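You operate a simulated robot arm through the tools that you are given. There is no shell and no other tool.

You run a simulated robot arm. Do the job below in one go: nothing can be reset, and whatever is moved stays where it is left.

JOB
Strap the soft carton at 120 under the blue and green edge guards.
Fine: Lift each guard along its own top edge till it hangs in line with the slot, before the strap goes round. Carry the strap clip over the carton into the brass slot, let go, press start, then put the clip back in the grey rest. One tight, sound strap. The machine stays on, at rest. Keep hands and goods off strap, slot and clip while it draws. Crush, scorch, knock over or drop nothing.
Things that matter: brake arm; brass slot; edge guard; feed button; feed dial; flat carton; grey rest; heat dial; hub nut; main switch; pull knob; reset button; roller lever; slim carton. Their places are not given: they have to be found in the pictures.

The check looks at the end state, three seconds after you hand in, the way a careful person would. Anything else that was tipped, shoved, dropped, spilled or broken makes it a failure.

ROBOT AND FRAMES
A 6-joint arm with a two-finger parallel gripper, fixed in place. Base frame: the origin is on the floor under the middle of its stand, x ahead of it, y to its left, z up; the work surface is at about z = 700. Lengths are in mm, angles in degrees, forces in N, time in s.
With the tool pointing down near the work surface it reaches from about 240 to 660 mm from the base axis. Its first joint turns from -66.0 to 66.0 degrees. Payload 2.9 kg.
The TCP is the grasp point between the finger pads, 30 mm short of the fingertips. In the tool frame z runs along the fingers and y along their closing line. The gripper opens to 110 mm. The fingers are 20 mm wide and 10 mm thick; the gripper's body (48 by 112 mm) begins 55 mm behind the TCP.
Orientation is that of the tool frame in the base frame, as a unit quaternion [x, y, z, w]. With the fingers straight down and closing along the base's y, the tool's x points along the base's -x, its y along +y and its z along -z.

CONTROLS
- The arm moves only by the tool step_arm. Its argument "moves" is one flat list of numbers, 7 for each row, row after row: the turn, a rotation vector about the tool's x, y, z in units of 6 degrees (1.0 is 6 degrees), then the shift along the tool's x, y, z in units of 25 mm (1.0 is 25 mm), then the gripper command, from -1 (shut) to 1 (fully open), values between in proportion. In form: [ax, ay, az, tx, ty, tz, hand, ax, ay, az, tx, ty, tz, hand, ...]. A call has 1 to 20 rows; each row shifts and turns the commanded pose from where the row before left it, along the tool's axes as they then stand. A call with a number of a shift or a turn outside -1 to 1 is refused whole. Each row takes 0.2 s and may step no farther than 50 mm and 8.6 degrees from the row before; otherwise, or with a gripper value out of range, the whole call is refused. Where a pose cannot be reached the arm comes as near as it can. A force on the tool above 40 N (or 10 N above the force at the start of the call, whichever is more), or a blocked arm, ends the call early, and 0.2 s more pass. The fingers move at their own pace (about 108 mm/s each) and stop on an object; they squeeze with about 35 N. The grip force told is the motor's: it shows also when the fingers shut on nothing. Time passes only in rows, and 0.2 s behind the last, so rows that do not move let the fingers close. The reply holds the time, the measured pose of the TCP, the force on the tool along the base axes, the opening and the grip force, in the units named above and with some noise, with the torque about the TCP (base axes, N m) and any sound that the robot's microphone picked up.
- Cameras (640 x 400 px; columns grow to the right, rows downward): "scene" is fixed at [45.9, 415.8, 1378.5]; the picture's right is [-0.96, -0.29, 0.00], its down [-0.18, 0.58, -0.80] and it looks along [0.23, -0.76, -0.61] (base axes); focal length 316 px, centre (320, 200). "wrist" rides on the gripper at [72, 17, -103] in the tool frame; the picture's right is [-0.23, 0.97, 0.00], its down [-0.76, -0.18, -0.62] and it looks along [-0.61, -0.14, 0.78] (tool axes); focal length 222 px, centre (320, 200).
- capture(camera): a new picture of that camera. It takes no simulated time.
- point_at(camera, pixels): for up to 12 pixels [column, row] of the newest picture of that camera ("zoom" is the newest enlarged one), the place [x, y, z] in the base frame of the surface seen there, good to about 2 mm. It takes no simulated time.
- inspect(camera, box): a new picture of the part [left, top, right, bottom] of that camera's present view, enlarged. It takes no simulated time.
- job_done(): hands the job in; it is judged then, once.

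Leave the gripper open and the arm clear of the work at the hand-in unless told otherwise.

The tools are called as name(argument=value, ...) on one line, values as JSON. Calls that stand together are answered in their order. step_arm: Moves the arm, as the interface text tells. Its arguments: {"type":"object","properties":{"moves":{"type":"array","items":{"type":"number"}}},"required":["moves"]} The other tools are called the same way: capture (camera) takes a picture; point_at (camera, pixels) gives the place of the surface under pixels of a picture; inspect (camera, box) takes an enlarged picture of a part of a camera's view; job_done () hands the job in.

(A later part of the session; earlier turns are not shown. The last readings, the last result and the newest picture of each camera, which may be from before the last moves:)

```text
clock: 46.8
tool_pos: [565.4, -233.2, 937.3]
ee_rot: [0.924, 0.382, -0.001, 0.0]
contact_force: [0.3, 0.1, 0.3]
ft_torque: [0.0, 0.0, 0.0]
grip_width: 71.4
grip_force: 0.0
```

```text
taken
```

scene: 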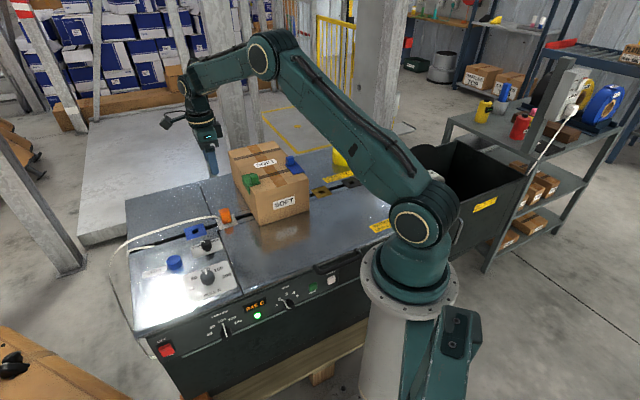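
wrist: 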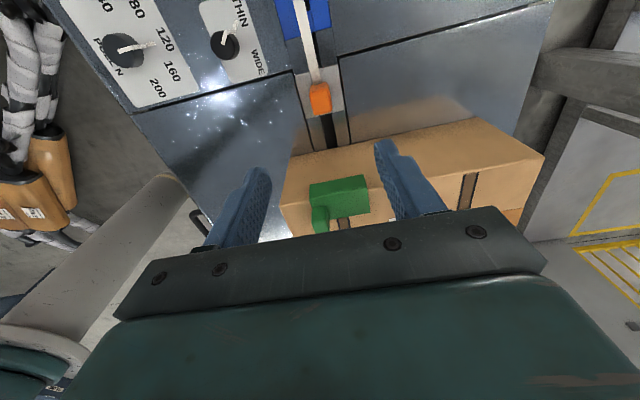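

The hand now closes across the slot. I'll enlarge the clip at wrist (320,98) and measure it.

inspect(camera="wrist", box=[285, 50, 355, 130])

point_at(camera="zoom", pixels=[[290, 200], [350, 195], [325, 220], [290, 260], [360, 245], [300, 180], [345, 175], [285, 290], [355, 285], [320, 150], [240, 150], [390, 270]])

inspect(camera="scene", box=[195, 190, 255, 240])

```text
5.00 times, centred on (320, 90) of wrist
```

zoom: 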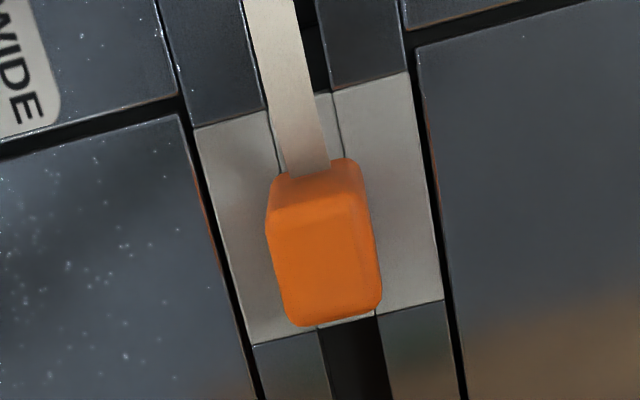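

```text
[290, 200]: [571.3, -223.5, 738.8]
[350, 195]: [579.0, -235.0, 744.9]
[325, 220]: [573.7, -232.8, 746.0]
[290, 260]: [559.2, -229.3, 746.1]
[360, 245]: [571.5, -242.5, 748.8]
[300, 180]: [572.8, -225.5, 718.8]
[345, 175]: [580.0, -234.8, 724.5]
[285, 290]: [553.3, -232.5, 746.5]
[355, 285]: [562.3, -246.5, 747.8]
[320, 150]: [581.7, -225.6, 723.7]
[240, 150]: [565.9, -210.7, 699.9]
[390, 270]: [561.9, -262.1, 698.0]
```

```text
8.00 times, centred on (225, 215) of scene
```

zoom: 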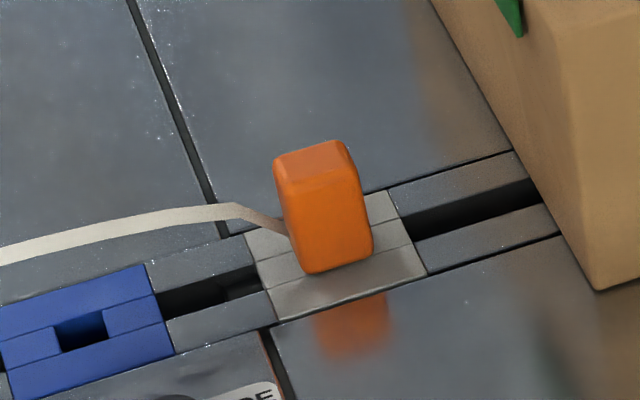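

The clip is about 24 mm square, centred at u ≈ -234, v ≈ 565, with its top at 748 and the 12 mm strap leaving its left side. I'll tilt the tool 15 degrees so the wrist camera stays clear of the blue guard later, then go down to z ≈ 778.

step_arm(moves=[0, 0.833, 0, 0, 0, 0, 0.1, 0, 0.833, 0, 0, 0, 0, 0.1, 0, 0.834, 0, 0, 0, 0, 0.1, 0, 0, 0, -0.206, 0, 0.769, 0.1, 0, 0, 0, -0.206, 0, 0.769, 0.1, 0, 0, 0, -0.206, 0, 0.769, 0.1, 0, 0, 0, -0.206, 0, 0.769, 0.1, 0, 0, 0, -0.206, 0, 0.769, 0.1, 0, 0, 0, -0.206, 0, 0.769, 0.1, 0, 0, 0, -0.206, 0, 0.769, 0.1, 0, 0, 0, -0.206, 0, 0.769, 0.1])

capture(camera="wrist")

inspect(camera="scene", box=[160, 140, 280, 240])

```text
clock: 49.2
tool_pos: [564.8, -235.5, 777.2]
ee_rot: [0.916, 0.379, 0.12, -0.049]
contact_force: [-0.7, 0.5, 0.4]
ft_torque: [-0.04, -0.02, -0.03]
grip_width: 60.4
grip_force: 0.0
```

```text
taken
```

wrist: 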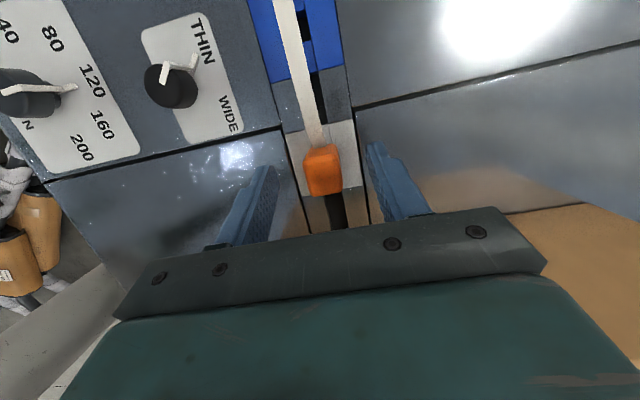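

```text
4.00 times, centred on (220, 190) of scene
```

zoom: 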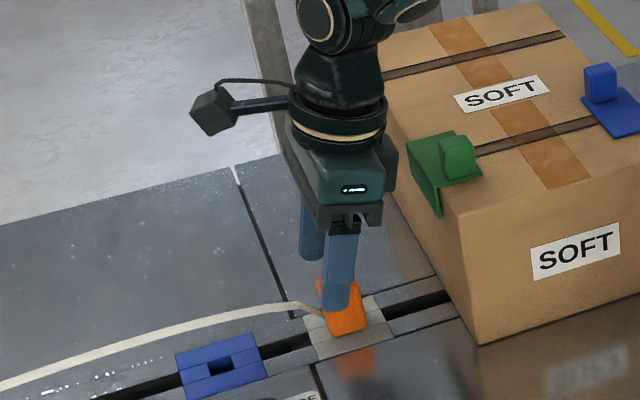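

The gripper is over the clip with clear room to the carton. Down another 39 mm to z ≈ 738, then check before gripping.

step_arm(moves=[0, 0, 0, -0.135, 0, 0.503, 0.1, 0, 0, 0, -0.135, 0, 0.503, 0.1, 0, 0, 0, -0.135, 0, 0.503, 0.1, 0, 0, 0, 0, 0, 0, 0.1])

capture(camera="wrist")

inspect(camera="scene", box=[160, 140, 280, 240])

```text
clock: 50.2
tool_pos: [565.5, -234.2, 738.2]
ee_rot: [0.916, 0.38, 0.121, -0.05]
contact_force: [0.9, 0.2, 0.1]
ft_torque: [-0.01, 0.01, 0.05]
grip_width: 60.4
grip_force: 0.1
```

```text
taken
```

wrist: 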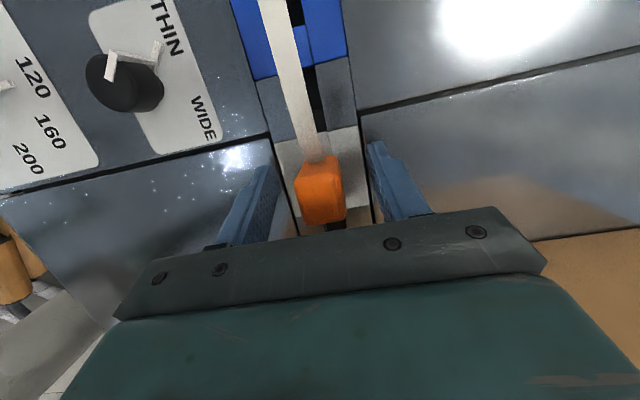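

```text
4.00 times, centred on (220, 190) of scene
```

zoom: 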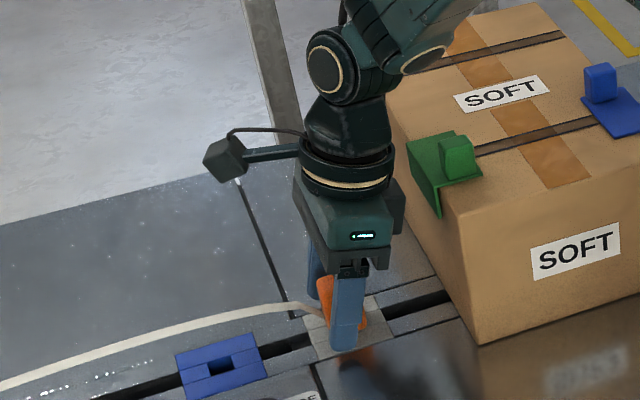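

The fingers straddle the clip. Closing on it.

step_arm(moves=[0, 0, 0, 0, 0, 0, -0.8, 0, 0, 0, 0, 0, 0, -0.8, 0, 0, 0, 0, 0, 0, -0.8])

capture(camera="wrist")

```text
clock: 51.0
tool_pos: [563.9, -234.3, 737.7]
ee_rot: [0.916, 0.38, 0.121, -0.05]
contact_force: [-0.5, 0.5, 0.0]
ft_torque: [-0.03, 0.02, 0.0]
grip_width: 25.1
grip_force: 35.2
```

```text
taken
```

wrist: 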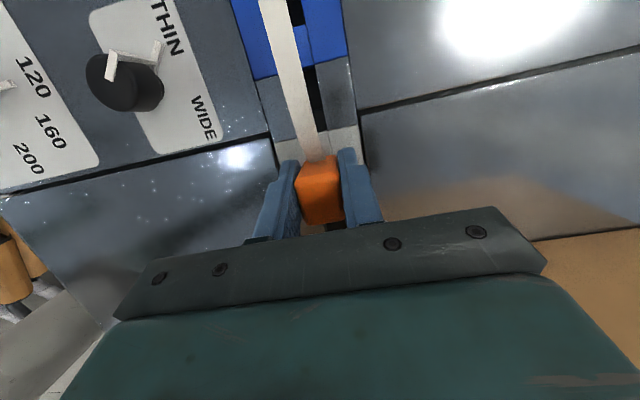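

The clip is held at 25.1 mm. I'll lift it 30 mm and look for strap resistance.

step_arm(moves=[0, 0, 0, 0.104, 0, -0.386, -0.8, 0, 0, 0, 0.104, 0, -0.386, -0.8, 0, 0, 0, 0.104, 0, -0.386, -0.8, 0, 0, 0, 0, 0, 0, -0.8])

inspect(camera="scene", box=[100, 140, 280, 260])

```text
clock: 52.0
tool_pos: [565.8, -234.8, 768.2]
ee_rot: [0.916, 0.379, 0.121, -0.05]
contact_force: [0.0, 0.9, -1.3]
ft_torque: [-0.04, -0.02, -0.03]
grip_width: 24.9
grip_force: 35.2
```

```text
3.33 times, centred on (190, 200) of scene
```

zoom: 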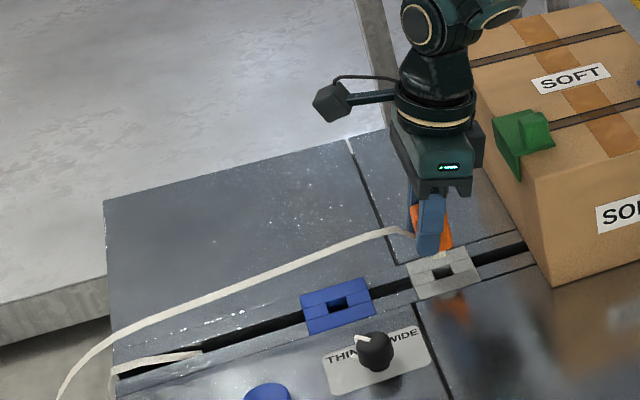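

The clip came free with its strap following, and the grey rest's hole is now visible. Lift to z ≈ 945, then carry it along the slot line over the carton.

step_arm(moves=[0, 0, 0, 0.26, 0, -0.97, -0.8, 0, 0, 0, 0.26, 0, -0.97, -0.8, 0, 0, 0, 0.26, 0, -0.97, -0.8, 0, 0, 0, 0.26, 0, -0.97, -0.8, 0, 0, 0, 0.26, 0, -0.97, -0.8, 0, 0, 0, 0.26, 0, -0.97, -0.8, 0, 0, 0, 0.26, 0, -0.97, -0.8, 0, 0, 0, 0, 0, 0, -0.8])

capture(camera="scene")

capture(camera="wrist")

```text
clock: 53.8
tool_pos: [563.3, -234.0, 945.4]
ee_rot: [0.916, 0.379, 0.12, -0.05]
contact_force: [-0.4, 0.0, 0.3]
ft_torque: [0.0, 0.0, -0.01]
grip_width: 25.1
grip_force: 34.9
```

```text
taken
```

scene: 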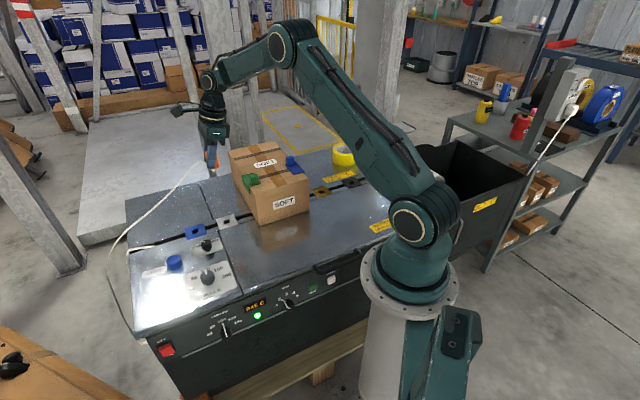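

```text
taken
```

wrist: 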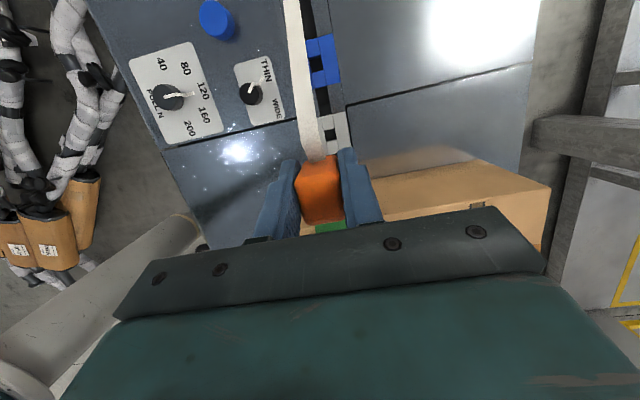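

The strap trails freely. Now I'll carry the clip 200 mm along the slot line over the carton.

step_arm(moves=[0, 0, 0, -0.773, 0, -0.207, -0.8, 0, 0, 0, -0.773, 0, -0.207, -0.8, 0, 0, 0, -0.773, 0, -0.207, -0.8, 0, 0, 0, -0.773, 0, -0.207, -0.8, 0, 0, 0, -0.773, 0, -0.207, -0.8, 0, 0, 0, -0.773, 0, -0.207, -0.8, 0, 0, 0, -0.773, 0, -0.207, -0.8, 0, 0, 0, -0.773, 0, -0.207, -0.8, 0, 0, 0, -0.773, 0, -0.207, -0.8, 0, 0, 0, -0.773, 0, -0.207, -0.8])

capture(camera="scene")

capture(camera="wrist")

```text
clock: 56.0
tool_pos: [422.9, -373.5, 945.9]
ee_rot: [0.916, 0.38, 0.12, -0.05]
contact_force: [1.4, -0.1, -0.5]
ft_torque: [-0.01, 0.02, 0.02]
grip_width: 25.2
grip_force: 34.8
```

```text
taken
```

scene: 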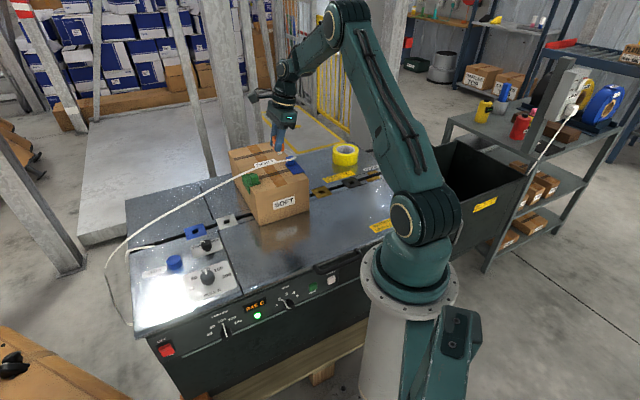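

```text
taken
```

wrist: 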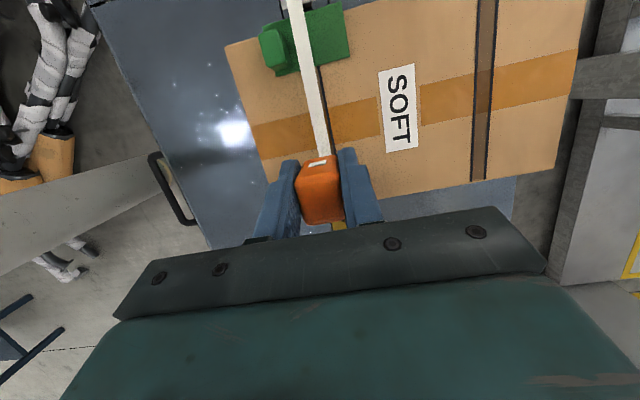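

The strap passes over the green guard's plate beside its handle. Another 155 mm along the line brings the clip above the brass slot.

step_arm(moves=[0, 0, 0, -0.749, 0, -0.2, -0.8, 0, 0, 0, -0.749, 0, -0.2, -0.8, 0, 0, 0, -0.749, 0, -0.2, -0.8, 0, 0, 0, -0.749, 0, -0.2, -0.8, 0, 0, 0, -0.749, 0, -0.2, -0.8, 0, 0, 0, -0.749, 0, -0.2, -0.8, 0, 0, 0, -0.749, 0, -0.2, -0.8, 0, 0, 0, -0.749, 0, -0.2, -0.8, 0, 0, 0, 0, 0, 0, -0.8])

capture(camera="scene")

capture(camera="wrist")

inspect(camera="scene", box=[220, 100, 360, 220])

```text
clock: 58.0
tool_pos: [325.5, -477.3, 944.5]
ee_rot: [0.916, 0.379, 0.119, -0.049]
contact_force: [0.0, 0.9, -0.3]
ft_torque: [0.02, -0.02, 0.01]
grip_width: 25.1
grip_force: 35.3
out of reach, approached as far as the arm can: row 8
```

```text
taken
```

scene: 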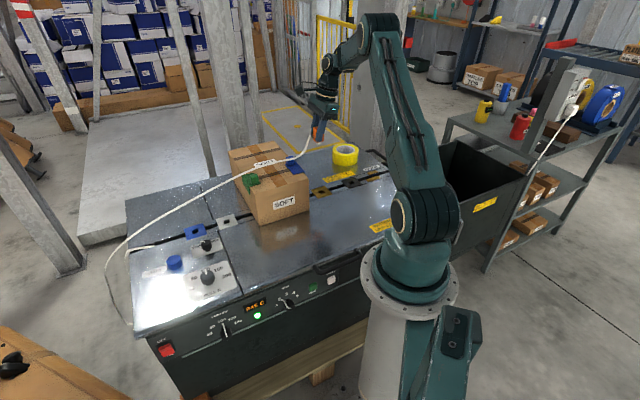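

```text
taken
```

wrist: 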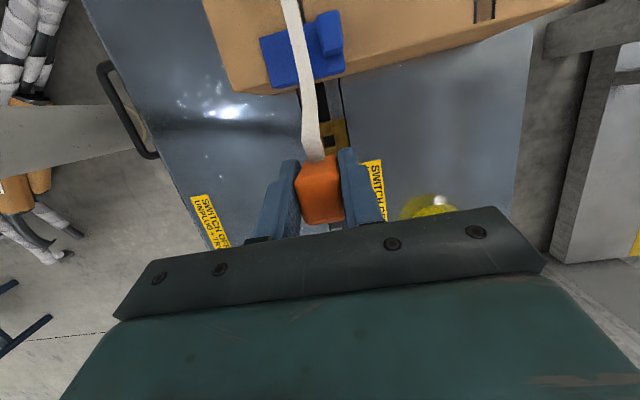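

```text
3.33 times, centred on (290, 160) of scene
```

zoom: 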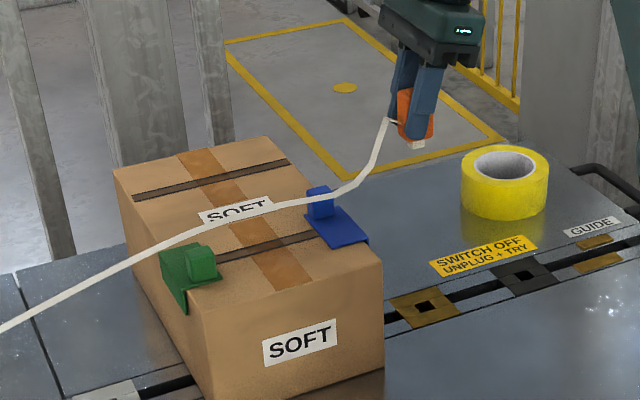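

The arm stopped at u ≈ 107, about 13 mm short of the slot, probably at a joint limit with this lean. I'll probe 100 mm lower, still over clear table, to see if the last 13 mm can be reached there.

step_arm(moves=[0, 0, 0, -0.207, 0, 0.773, -0.8, 0, 0, 0, -0.207, 0, 0.773, -0.8, 0, 0, 0, -0.207, 0, 0.773, -0.8, 0, 0, 0, -0.207, 0, 0.773, -0.8, 0, 0, 0, -0.25, 0, -0.067, -0.8, 0, 0, 0, -0.25, 0, -0.067, -0.8])

capture(camera="wrist")

```text
clock: 59.4
tool_pos: [322.4, -481.8, 863.9]
ee_rot: [0.916, 0.379, 0.119, -0.049]
contact_force: [0.3, -0.1, -0.4]
ft_torque: [-0.02, -0.01, 0.01]
grip_width: 25.0
grip_force: 34.9
out of reach, approached as far as the arm can: row 6
```

```text
taken
```

wrist: 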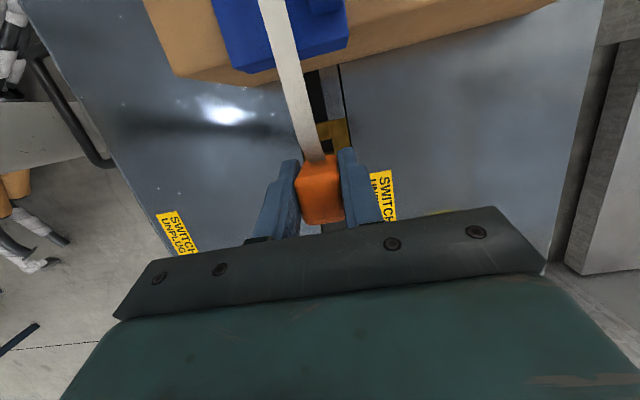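

Lower down the reach grows, now u ≈ 112.7. I'll go down to z ≈ 790, correct sideways 3 mm and try again for u ≈ 120.

step_arm(moves=[0, 0, 0, -0.255, -0.04, 0.953, -0.8, 0, 0, 0, -0.255, -0.04, 0.953, -0.8, 0, 0, 0, -0.255, -0.04, 0.953, -0.8, 0, 0, 0, -0.15, 0, -0.04, -0.8, 0, 0, 0, -0.15, 0, -0.04, -0.8])

capture(camera="wrist")

inspect(camera="scene", box=[270, 130, 370, 210])

```text
clock: 60.6
tool_pos: [318.0, -480.0, 791.1]
ee_rot: [0.916, 0.379, 0.12, -0.05]
contact_force: [0.3, -0.7, -0.8]
ft_torque: [-0.02, -0.01, 0.0]
grip_width: 25.1
grip_force: 34.7
out of reach, approached as far as the arm can: row 5
```

```text
taken
```

wrist: 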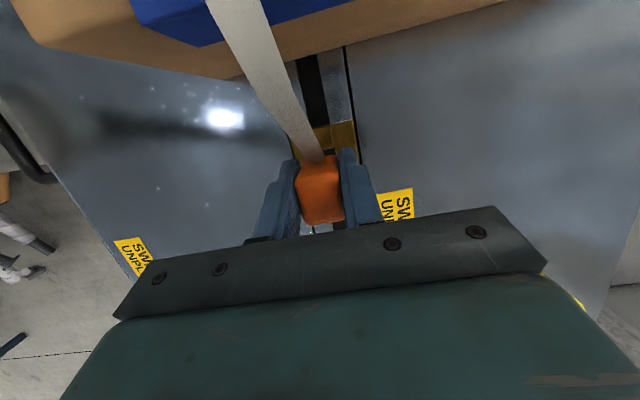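

```text
5.00 times, centred on (320, 170) of scene
```

zoom: 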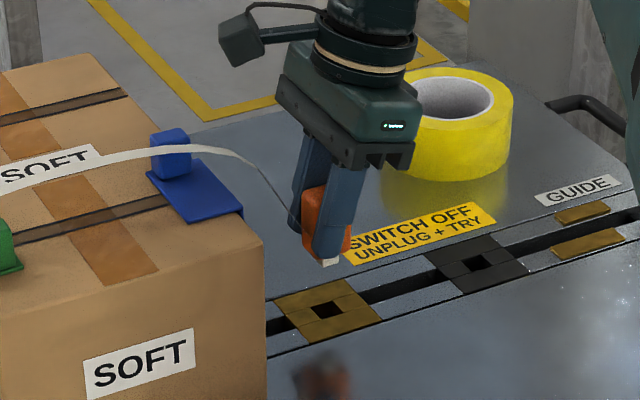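

It stopped at u ≈ 114.5, about 6 mm short. I'll lessen the lean by 5 degrees, which should free the limiting joint, and then approach u ≈ 118.

step_arm(moves=[0, -0.42, 0, 0, 0, 0, -0.8, 0, -0.42, 0, 0, 0, 0, -0.8, 0, 0, 0, -0.1, 0, -0.018, -0.8, 0, 0, 0, -0.1, 0, -0.018, -0.8, 0, 0, 0, 0, 0, 0, -0.8])

inspect(camera="scene", box=[270, 130, 370, 210])

capture(camera="wrist")

```text
clock: 61.8
tool_pos: [313.3, -485.2, 791.4]
ee_rot: [0.921, 0.381, 0.08, -0.033]
contact_force: [0.0, -0.5, -0.2]
ft_torque: [-0.01, -0.02, 0.03]
grip_width: 25.1
grip_force: 35.2
```

```text
5.00 times, centred on (320, 170) of scene
```

zoom: 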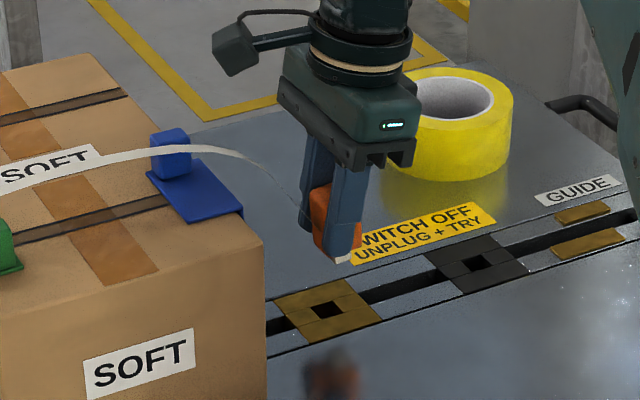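

```text
taken
```

wrist: 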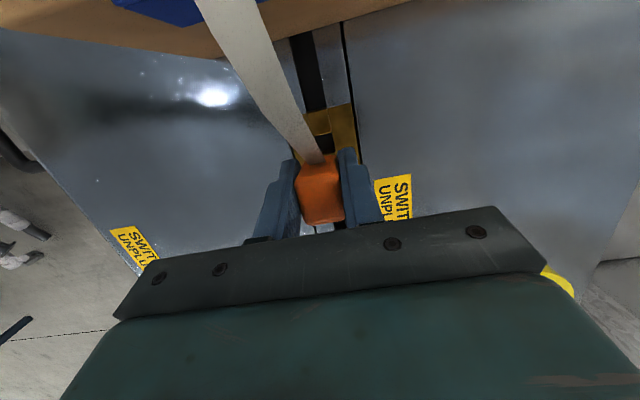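

That works at a 10 degree lean: u ≈ 121.6, v ≈ 564.6. The clip's foot swings a little, so I'll settle at 12.5 degrees lean with the TCP at u ≈ 119, then go down about 38 mm and look.

step_arm(moves=[0, 0.42, 0, 0.109, 0, 0.024, -0.8, 0, 0, 0, -0.11, 0, 0.495, -0.8, 0, 0, 0, -0.11, 0, 0.495, -0.8, 0, 0, 0, -0.11, 0, 0.495, -0.8, 0, 0, 0, 0, 0, 0, -0.8])

inspect(camera="scene", box=[270, 130, 370, 210])

capture(camera="wrist")

```text
clock: 63.0
tool_pos: [314.8, -485.1, 751.3]
ee_rot: [0.918, 0.381, 0.101, -0.041]
contact_force: [0.1, -0.6, -0.3]
ft_torque: [-0.03, 0.01, 0.0]
grip_width: 24.9
grip_force: 35.0
```

```text
5.00 times, centred on (320, 170) of scene
```

zoom: 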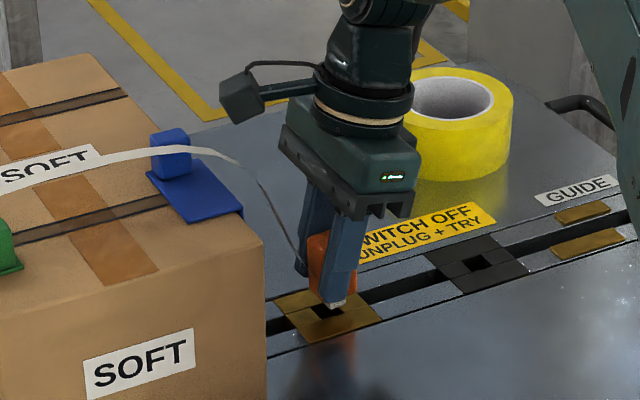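

```text
taken
```

wrist: 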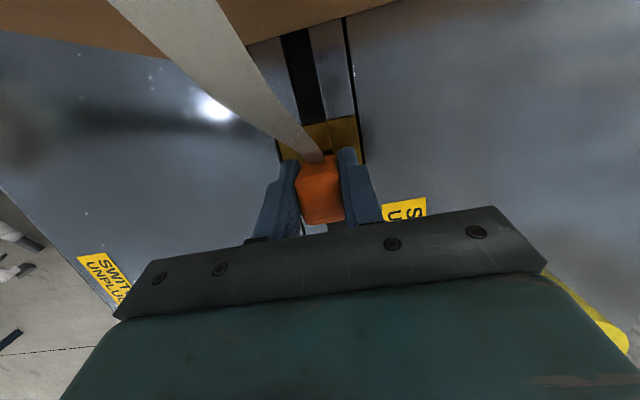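

The clip's tongue is just above the hole. I'll zoom in to check the alignment.

inspect(camera="scene", box=[300, 170, 350, 205])

point_at(camera="zoom", pixels=[[320, 230], [325, 205], [310, 180], [345, 190], [300, 230], [350, 235], [330, 245]])

inspect(camera="wrist", box=[260, 100, 380, 240])

```text
11.43 times, centred on (325, 188) of scene
```

zoom: 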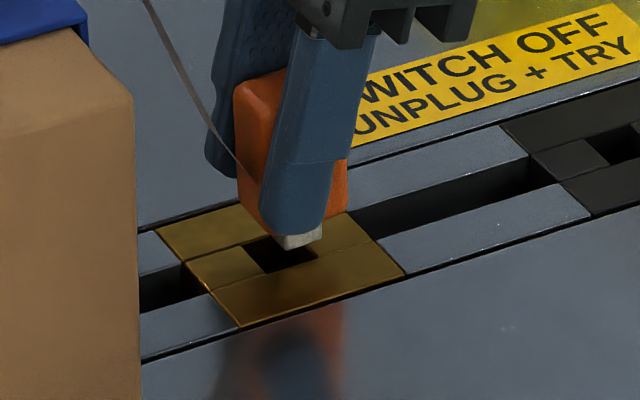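

```text
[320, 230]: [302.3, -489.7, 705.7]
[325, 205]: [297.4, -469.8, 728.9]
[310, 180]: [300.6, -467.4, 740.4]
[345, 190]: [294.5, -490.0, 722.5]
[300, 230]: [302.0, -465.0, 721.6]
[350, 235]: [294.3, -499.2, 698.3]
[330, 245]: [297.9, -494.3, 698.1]
```

```text
2.86 times, centred on (320, 170) of wrist
```

zoom: 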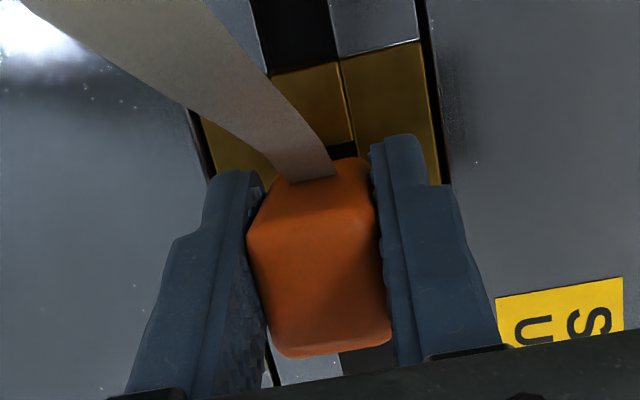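

I'll read several points on the tongue and the hole rim to compare.

inspect(camera="scene", box=[310, 180, 340, 200])

point_at(camera="zoom", pixels=[[290, 250], [310, 262], [340, 258], [360, 240], [300, 240], [330, 245], [230, 265], [260, 310], [370, 275], [240, 250], [270, 180], [200, 140]])

```text
16.00 times, centred on (325, 190) of scene
```

zoom: 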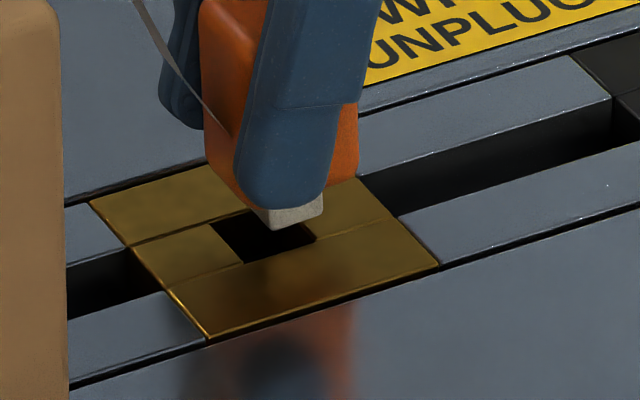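

```text
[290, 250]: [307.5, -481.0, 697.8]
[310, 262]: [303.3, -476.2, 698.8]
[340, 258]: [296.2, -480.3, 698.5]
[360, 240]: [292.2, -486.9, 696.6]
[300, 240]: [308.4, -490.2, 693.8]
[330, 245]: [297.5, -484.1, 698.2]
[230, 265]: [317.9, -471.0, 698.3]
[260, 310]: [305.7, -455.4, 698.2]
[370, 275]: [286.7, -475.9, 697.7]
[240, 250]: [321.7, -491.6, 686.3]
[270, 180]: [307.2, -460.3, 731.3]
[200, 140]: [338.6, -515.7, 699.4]
```

The tongue looks about 5 mm too far along +u. I'll measure the grey rest's hole to get the exact offset between the rest and the brass slot.

inspect(camera="scene", box=[212, 205, 242, 230])

```text
16.00 times, centred on (227, 218) of scene
```

zoom: 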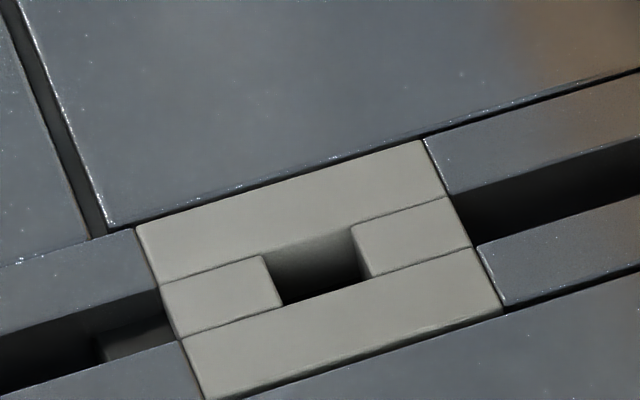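

point_at(camera="zoom", pixels=[[138, 230], [418, 143], [499, 310], [210, 394], [260, 258], [279, 300], [356, 235], [372, 273], [305, 238], [325, 296]])

inspect(camera="scene", box=[310, 180, 340, 200])

point_at(camera="zoom", pixels=[[92, 206], [210, 336], [437, 265], [206, 226], [238, 262], [322, 238], [280, 257], [290, 218], [310, 215], [275, 222], [318, 205], [265, 215]])

```text
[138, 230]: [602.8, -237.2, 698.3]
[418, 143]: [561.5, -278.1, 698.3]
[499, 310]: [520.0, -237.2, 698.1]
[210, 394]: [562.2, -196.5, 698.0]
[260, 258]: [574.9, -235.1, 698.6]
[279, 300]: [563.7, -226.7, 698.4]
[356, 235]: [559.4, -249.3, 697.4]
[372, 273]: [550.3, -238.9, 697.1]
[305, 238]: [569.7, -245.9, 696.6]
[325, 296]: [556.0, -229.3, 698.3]
```

```text
16.00 times, centred on (325, 190) of scene
```

zoom: 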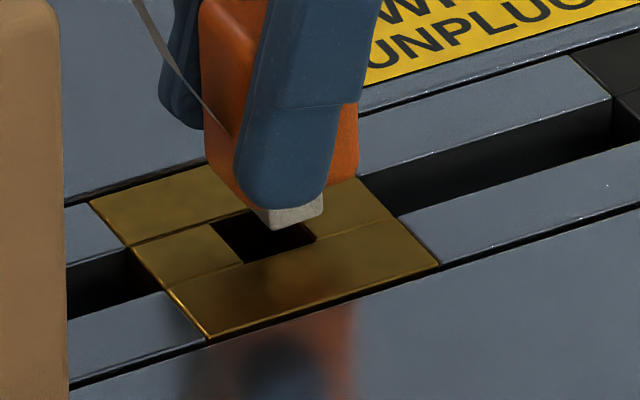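

```text
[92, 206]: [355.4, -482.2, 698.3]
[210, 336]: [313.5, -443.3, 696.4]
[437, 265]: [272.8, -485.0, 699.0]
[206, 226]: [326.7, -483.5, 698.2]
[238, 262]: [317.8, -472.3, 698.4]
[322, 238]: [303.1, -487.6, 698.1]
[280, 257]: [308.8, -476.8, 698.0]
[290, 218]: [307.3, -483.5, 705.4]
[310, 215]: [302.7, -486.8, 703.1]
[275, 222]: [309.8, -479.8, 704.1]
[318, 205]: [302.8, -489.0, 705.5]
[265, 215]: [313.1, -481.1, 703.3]
```

The rest hole is at u ≈ -229.5 and the brass hole at u ≈ 120.4, so the proper shift from the pick point is 350 mm and I'm about 5 mm too far. I'll set the lean back to 15 degrees (clip upright) and come back 4 mm.

step_arm(moves=[0, 0.21, 0, 0.08, -0.01, 0.02, -0.8, 0, 0.21, 0, 0.08, -0.01, 0.02, -0.8, 0, 0, 0, 0, 0, 0, -0.8])

inspect(camera="scene", box=[310, 180, 340, 200])

point_at(camera="zoom", pixels=[[290, 218], [300, 215], [275, 222], [265, 218], [255, 215], [285, 212], [245, 222], [310, 205]])

```text
clock: 63.8
tool_pos: [317.2, -481.1, 751.2]
ee_rot: [0.916, 0.379, 0.121, -0.05]
contact_force: [-0.9, 0.2, -1.1]
ft_torque: [0.01, 0.03, 0.02]
grip_width: 25.0
grip_force: 35.1
```

```text
16.00 times, centred on (325, 190) of scene
```

zoom: 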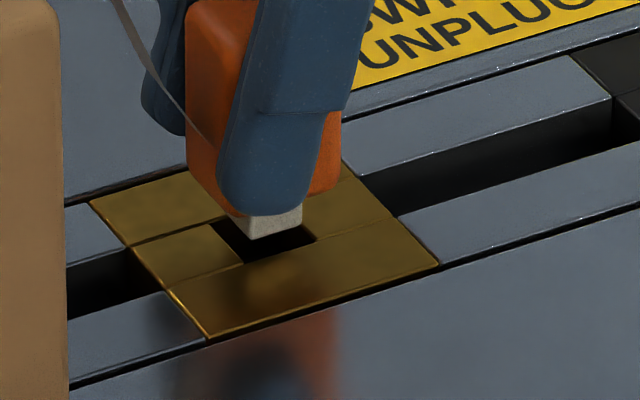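

```text
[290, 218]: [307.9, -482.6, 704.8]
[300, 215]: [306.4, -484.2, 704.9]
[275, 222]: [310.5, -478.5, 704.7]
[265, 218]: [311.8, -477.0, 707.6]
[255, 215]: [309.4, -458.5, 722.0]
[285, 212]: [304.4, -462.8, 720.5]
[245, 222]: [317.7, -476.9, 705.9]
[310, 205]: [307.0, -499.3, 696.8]
```

The tongue is now centred over the hole (u 113.5-126.5) and the clip is upright. Lowering 13 mm into the slot in small steps.

step_arm(moves=[0, 0, 0, -0.0336, 0, 0.1256, -0.8, 0, 0, 0, -0.0336, 0, 0.1256, -0.8, 0, 0, 0, -0.0336, 0, 0.1256, -0.8, 0, 0, 0, -0.0336, 0, 0.1256, -0.8, 0, 0, 0, 0, 0, 0, -0.8])

inspect(camera="scene", box=[310, 175, 340, 200])

capture(camera="wrist")

```text
clock: 65.0
tool_pos: [316.4, -479.9, 740.7]
ee_rot: [0.916, 0.38, 0.121, -0.05]
contact_force: [-0.6, -0.3, -0.6]
ft_torque: [0.0, 0.0, -0.01]
grip_width: 25.0
grip_force: 35.2
```

```text
16.00 times, centred on (325, 188) of scene
```

zoom: 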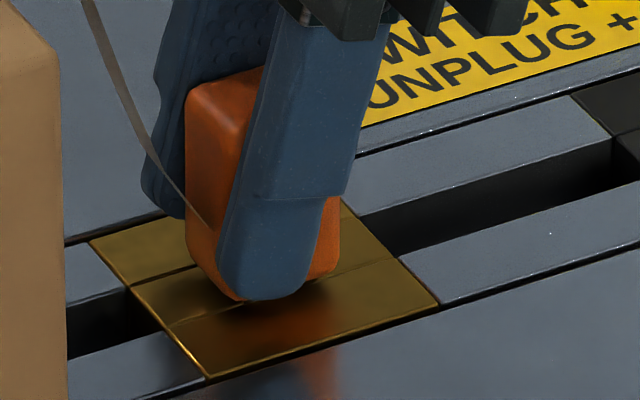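

```text
taken
```

wrist: 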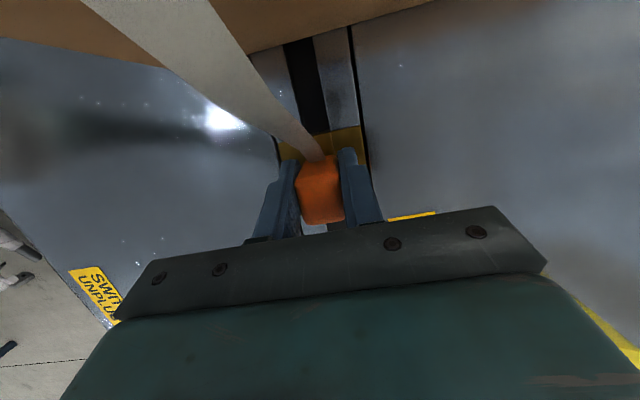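

The tongue has entered the hole with no force yet. I'll ease it down 1 mm at a time until it seats.

step_arm(moves=[0, 0, 0, -0.0104, 0, 0.0386, -0.8, 0, 0, 0, 0, 0, 0, -0.8])

step_arm(moves=[0, 0, 0, -0.0104, 0, 0.0386, -0.8, 0, 0, 0, 0, 0, 0, -0.8])

inspect(camera="scene", box=[310, 175, 340, 200])

```text
clock: 65.6
tool_pos: [317.2, -480.1, 739.0]
ee_rot: [0.916, 0.38, 0.12, -0.05]
contact_force: [-0.3, -0.3, -0.1]
ft_torque: [0.02, -0.02, 0.04]
grip_width: 25.3
grip_force: 34.9
```

```text
clock: 66.2
tool_pos: [318.7, -478.7, 737.3]
ee_rot: [0.916, 0.379, 0.12, -0.05]
contact_force: [-1.0, 0.0, 2.7]
ft_torque: [0.04, 0.04, -0.03]
grip_width: 25.1
grip_force: 34.8
```

```text
16.00 times, centred on (325, 188) of scene
```

zoom: 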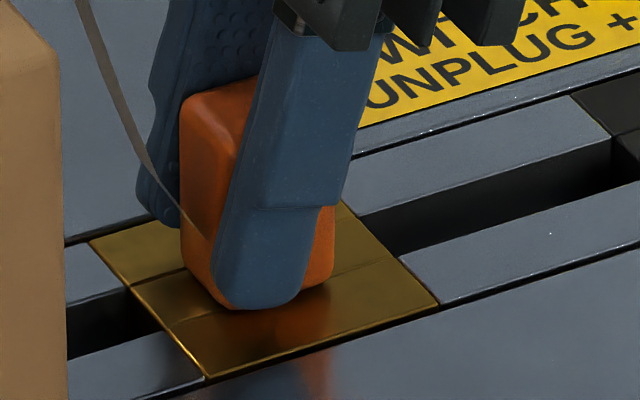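

Seated, with 2.7 N upward. Let go of the clip and rise straight up.

step_arm(moves=[0, 0, 0, 0, 0, 0, 0.1, 0, 0, 0, 0, 0, 0, 0.1, 0, 0, 0, 0.07, 0, -0.26, 0.1, 0, 0, 0, 0.155, 0, -0.58, 0.1, 0, 0, 0, 0.207, 0, -0.773, 0.1, 0, 0, 0, 0.207, 0, -0.773, 0.1])

inspect(camera="scene", box=[220, 120, 360, 220])

capture(camera="wrist")

```text
clock: 67.6
tool_pos: [318.2, -478.8, 799.4]
ee_rot: [0.916, 0.379, 0.121, -0.05]
contact_force: [0.1, 0.8, -0.6]
ft_torque: [0.0, 0.01, -0.01]
grip_width: 60.5
grip_force: 0.0
```

```text
4.00 times, centred on (290, 170) of scene
```

zoom: 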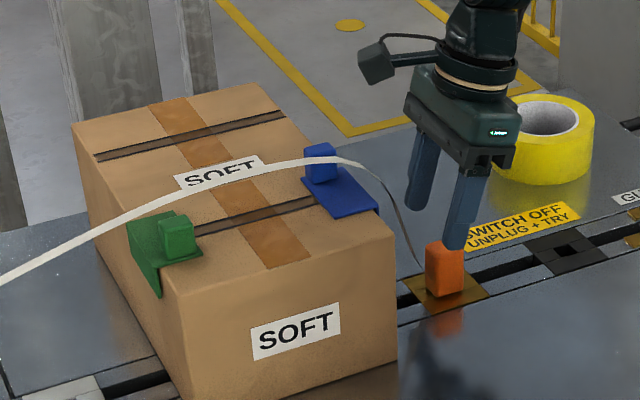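

```text
taken
```

wrist: 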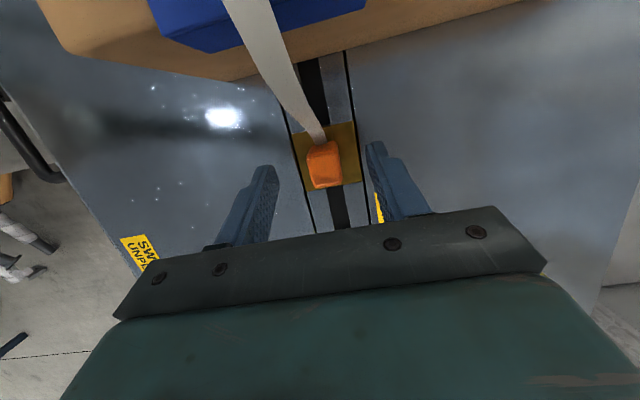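

The clip stands upright in the brass slot. I'll rise to z ≈ 950 and check the strap's run over both guards before going to the start button.

step_arm(moves=[0, 0, 0, 0.2588, 0, -0.9659, 0.1, 0, 0, 0, 0.2588, 0, -0.9659, 0.1, 0, 0, 0, 0.2588, 0, -0.9659, 0.1, 0, 0, 0, 0.2588, 0, -0.9659, 0.1, 0, 0, 0, 0.2588, 0, -0.9659, 0.1, 0, 0, 0, 0.2588, 0, -0.9659, 0.1])

capture(camera="wrist")

inspect(camera="scene", box=[300, 165, 345, 205])

capture(camera="scene")

```text
clock: 69.0
tool_pos: [323.7, -475.4, 946.1]
ee_rot: [0.916, 0.38, 0.119, -0.05]
contact_force: [0.1, 0.7, 0.1]
ft_torque: [0.0, -0.02, 0.02]
grip_width: 60.8
grip_force: 0.1
out of reach, approached as far as the arm can: row 5, 6
```

```text
taken
```

wrist: 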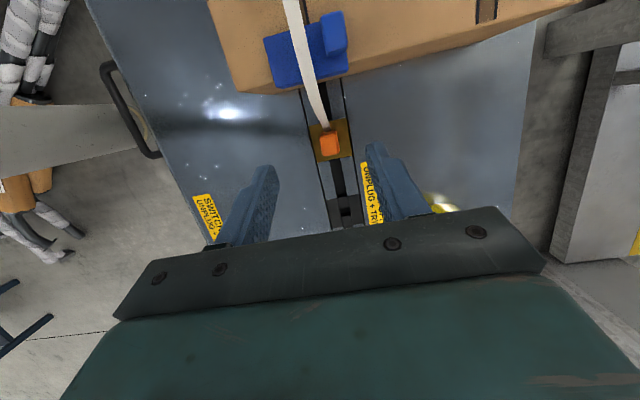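

```text
10.00 times, centred on (322, 185) of scene
```

zoom: 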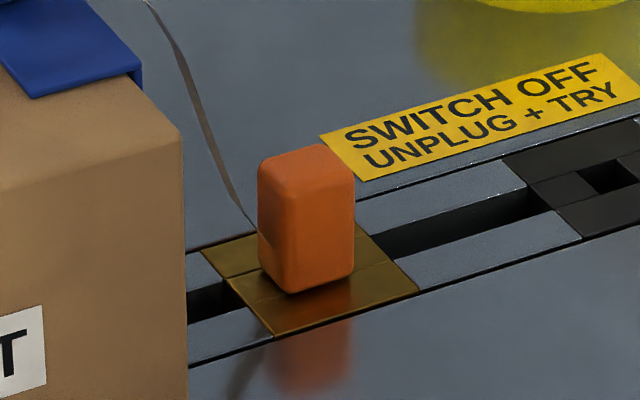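

```text
taken
```

scene: 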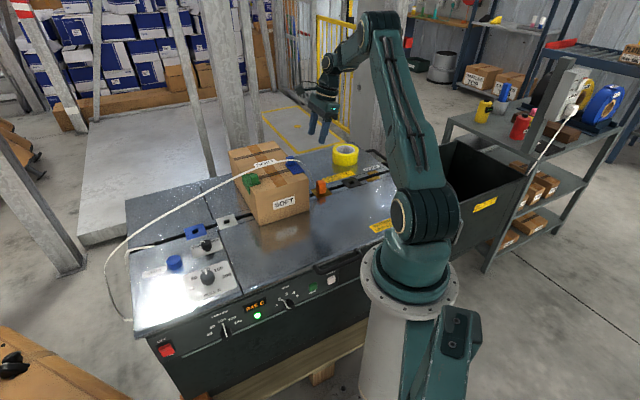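

The clip is upright in the brass slot and the strap runs between the two handles. I'll level the tool, move toward the robot side away from the strap line, then go along to the start button with the hand shut.

step_arm(moves=[0, -0.833, 0, 0, 0, 0, 0.1, 0, -0.833, 0, 0, 0, 0, 0.1, 0, -0.834, 0, 0, 0, 0, 0.1, 0, 0, 0, 0, -0.984, 0, -0.5, 0, 0, 0, 0, -0.984, 0, -1, 0, 0, 0, 0, -0.984, 0, -1, 0, 0, 0, 0, -0.984, 0, -1, 0, 0, 0, 0, -0.984, 0, -1, 0, 0, 0, 0.9, 0, 0, -1, 0, 0, 0, 0.9, 0, 0, -1, 0, 0, 0, 0.9, 0, 0, -1, 0, 0, 0, 0.9, 0, 0, -1, 0, 0, 0, 0.9, 0, 0, -1, 0, 0, 0, 0.9, 0, 0, -1, 0, 0, 0, 0.9, 0, 0, -1, 0, 0, 0, 0.9, 0, 0, -1, 0, 0, 0, 0.9, 0, 0, -1])

step_arm(moves=[0, 0, -1, 0, 0, 0, -1, 0, 0, -1, 0, 0, 0, -1, 0, 0, -1, 0, 0, 0, -1, 0, 0, -1, 0, 0, 0, -1, 0, 0, -1, 0, 0, 0, -1, 0, 0, -1, 0, 0, 0, -1, 0, 0, -1, 0, 0, 0, -1, 0, 0, -1, 0, 0, 0, -1, 0, 0, -1, 0, 0, 0, -1, 0, 0, -1, 0, 0, 0, -1, 0, 0, -1, 0, 0, 0, -1, 0, 0, -1, 0, 0, 0, -1, 0, 0, -1, 0, 0, 0, -1, 0, 0, -1, 0, 0, 0, -1, 0, 0, -1, 0, 0, 0, -1])

capture(camera="scene")

```text
clock: 72.6
tool_pos: [381.8, -244.5, 948.3]
ee_rot: [0.924, 0.382, 0.0, 0.001]
contact_force: [-0.2, 0.1, 0.3]
ft_torque: [0.0, -0.02, 0.02]
grip_width: 0.0
grip_force: 35.0
```

```text
clock: 75.8
tool_pos: [380.9, -244.0, 947.9]
ee_rot: [0.382, 0.924, 0.0, 0.001]
contact_force: [0.3, 0.7, 0.1]
ft_torque: [0.0, -0.01, 0.03]
grip_width: 0.1
grip_force: 34.7
```

```text
taken
```

scene: 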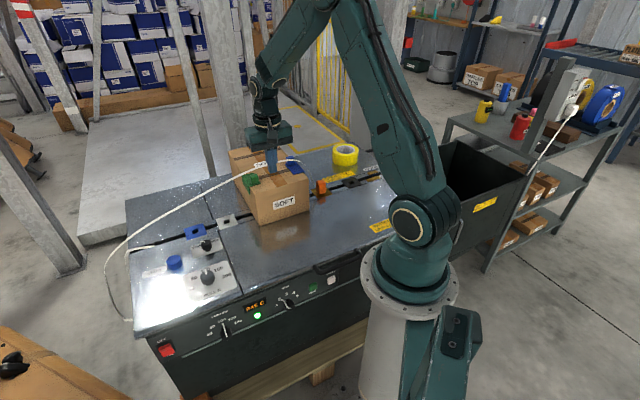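

Now 301 mm along toward the start button, coming down to z ≈ 850.

step_arm(moves=[0, 0, 0, 0, 0.926, 0, -1, 0, 0, 0, 0, 0.926, 0, -1, 0, 0, 0, 0, 0.926, 0, -1, 0, 0, 0, 0, 0.926, 0, -1, 0, 0, 0, 0, 0.926, 0.4, -1, 0, 0, 0, 0, 0.926, 0.4, -1, 0, 0, 0, 0, 0.926, 0.4, -1, 0, 0, 0, 0, 0.926, 0.4, -1, 0, 0, 0, 0, 0.926, 0.4, -1, 0, 0, 0, 0, 0.926, 0.4, -1, 0, 0, 0, 0, 0.926, 0.4, -1, 0, 0, 0, 0, 0.926, 0.5, -1, 0, 0, 0, 0, 0.926, 0.5, -1])

capture(camera="wrist")

inspect(camera="wrist", box=[260, 60, 380, 180])

```text
clock: 78.6
tool_pos: [593.6, -32.0, 853.8]
ee_rot: [0.383, 0.924, 0.0, 0.0]
contact_force: [0.2, 0.9, 0.2]
ft_torque: [0.01, -0.01, 0.04]
grip_width: 0.0
grip_force: 35.0
```

```text
taken
```

wrist: 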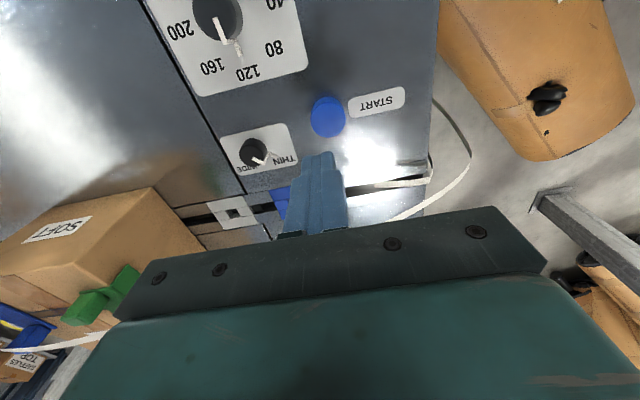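

```text
3.33 times, centred on (320, 120) of wrist
```

zoom: 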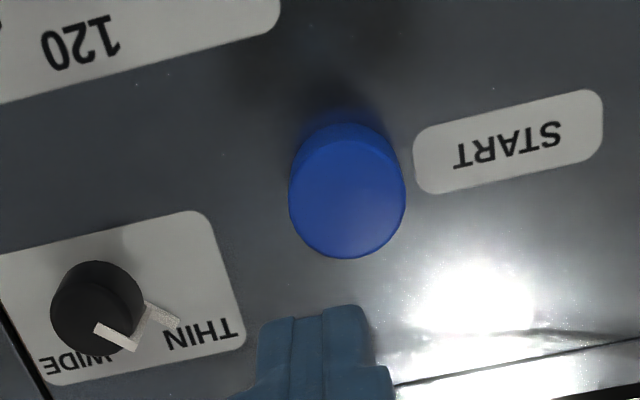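

I'll read the start button's top centre at zoom (347,205) and its rim.

point_at(camera="zoom", pixels=[[347, 205], [300, 205], [395, 205], [347, 160], [347, 248], [230, 180]])

inspect(camera="scene", box=[120, 200, 280, 320])

```text
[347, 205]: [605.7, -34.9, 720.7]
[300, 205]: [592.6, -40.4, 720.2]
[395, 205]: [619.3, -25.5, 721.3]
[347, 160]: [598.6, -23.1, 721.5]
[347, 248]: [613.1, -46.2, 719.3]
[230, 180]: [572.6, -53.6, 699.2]
```

```text
3.33 times, centred on (200, 260) of scene
```

zoom: 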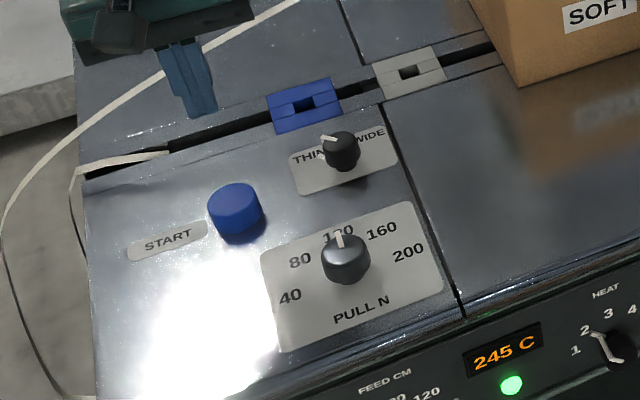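

The button's top centre is (605.5,-34.5,720.7). I'll shift over it and go down to just above it.

step_arm(moves=[0, 0, 0, -0.136, 0.088, 0.6, -1, 0, 0, 0, -0.136, 0.088, 0.9, -1, 0, 0, 0, -0.136, 0.088, 0.9, -1, 0, 0, 0, 0, 0, 0.9, -1, 0, 0, 0, 0, 0, 0.5, -1, 0, 0, 0, 0, 0, 0, -1])

capture(camera="wrist")

inspect(camera="scene", box=[120, 200, 280, 320])

```text
clock: 80.0
tool_pos: [606.8, -31.8, 756.6]
ee_rot: [0.383, 0.924, 0.0, 0.0]
contact_force: [0.1, 0.7, -0.1]
ft_torque: [0.01, -0.05, -0.03]
grip_width: 0.1
grip_force: 34.7
```

```text
taken
```

wrist: 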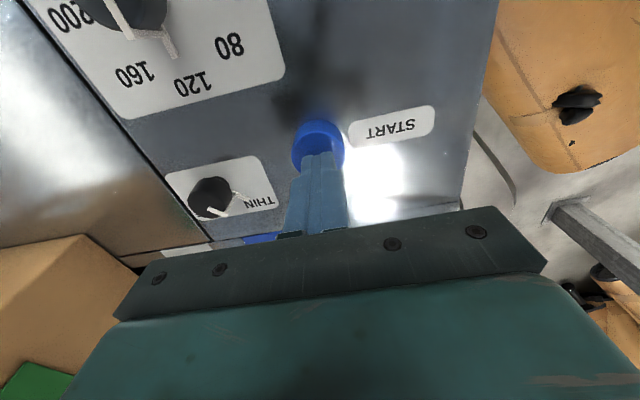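

```text
3.33 times, centred on (200, 260) of scene
```

zoom: 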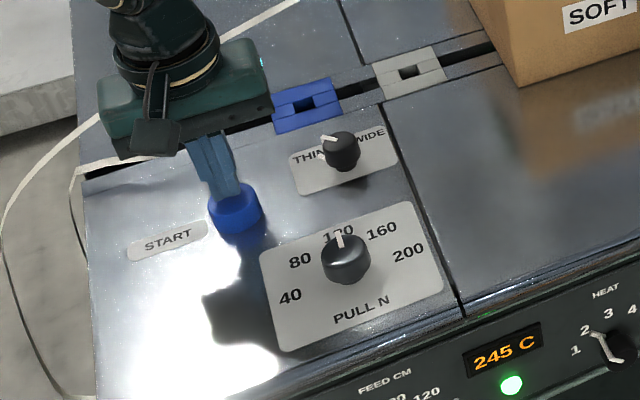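

The fingertips are centred about 6 mm above the button. All is set: pull 120, THIN, 245 C with a green lamp, hand off the strap. I'll press down in small steps.

step_arm(moves=[0, 0, 0, 0, 0, 0.16, -1, 0, 0, 0, 0, 0, 0.12, -1, 0, 0, 0, 0, 0, 0.08, -1, 0, 0, 0, 0, 0, 0.08, -1])

```text
clock: 81.0
tool_pos: [606.9, -34.2, 746.9]
ee_rot: [0.383, 0.924, -0.001, 0.0]
contact_force: [0.7, 0.7, 1.9]
ft_torque: [0.01, 0.01, -0.01]
grip_width: 0.2
grip_force: 35.2
heard: click
```

A click: the start is pressed. I'll lift straight off the button.

step_arm(moves=[0, 0, 0, 0, 0, -0.5, -1, 0, 0, 0, 0, 0, -0.9, -1, 0, 0, 0, 0, 0, -0.9, -1])

capture(camera="scene")

inspect(camera="scene", box=[90, 120, 360, 340])

```text
clock: 81.8
tool_pos: [606.3, -33.6, 805.1]
ee_rot: [0.383, 0.924, -0.001, 0.0]
contact_force: [0.5, -0.2, -0.2]
ft_torque: [0.01, 0.01, -0.03]
grip_width: 0.0
grip_force: 34.9
```

```text
taken
```

scene: 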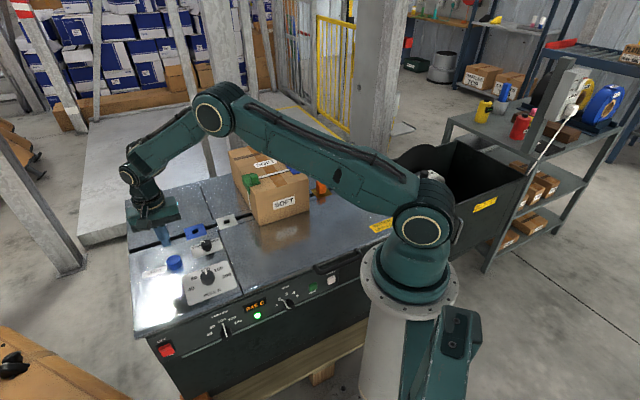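

```text
1.82 times, centred on (225, 230) of scene
```

zoom: 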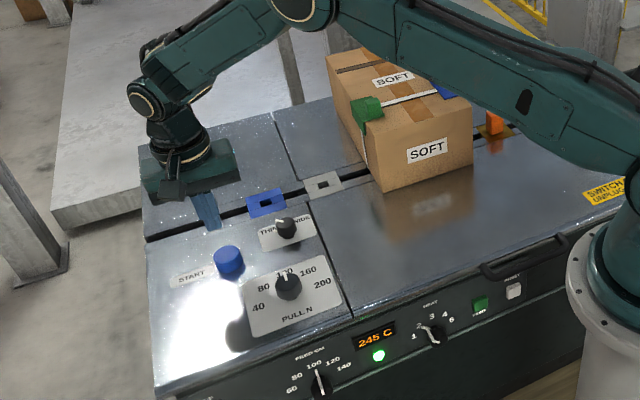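

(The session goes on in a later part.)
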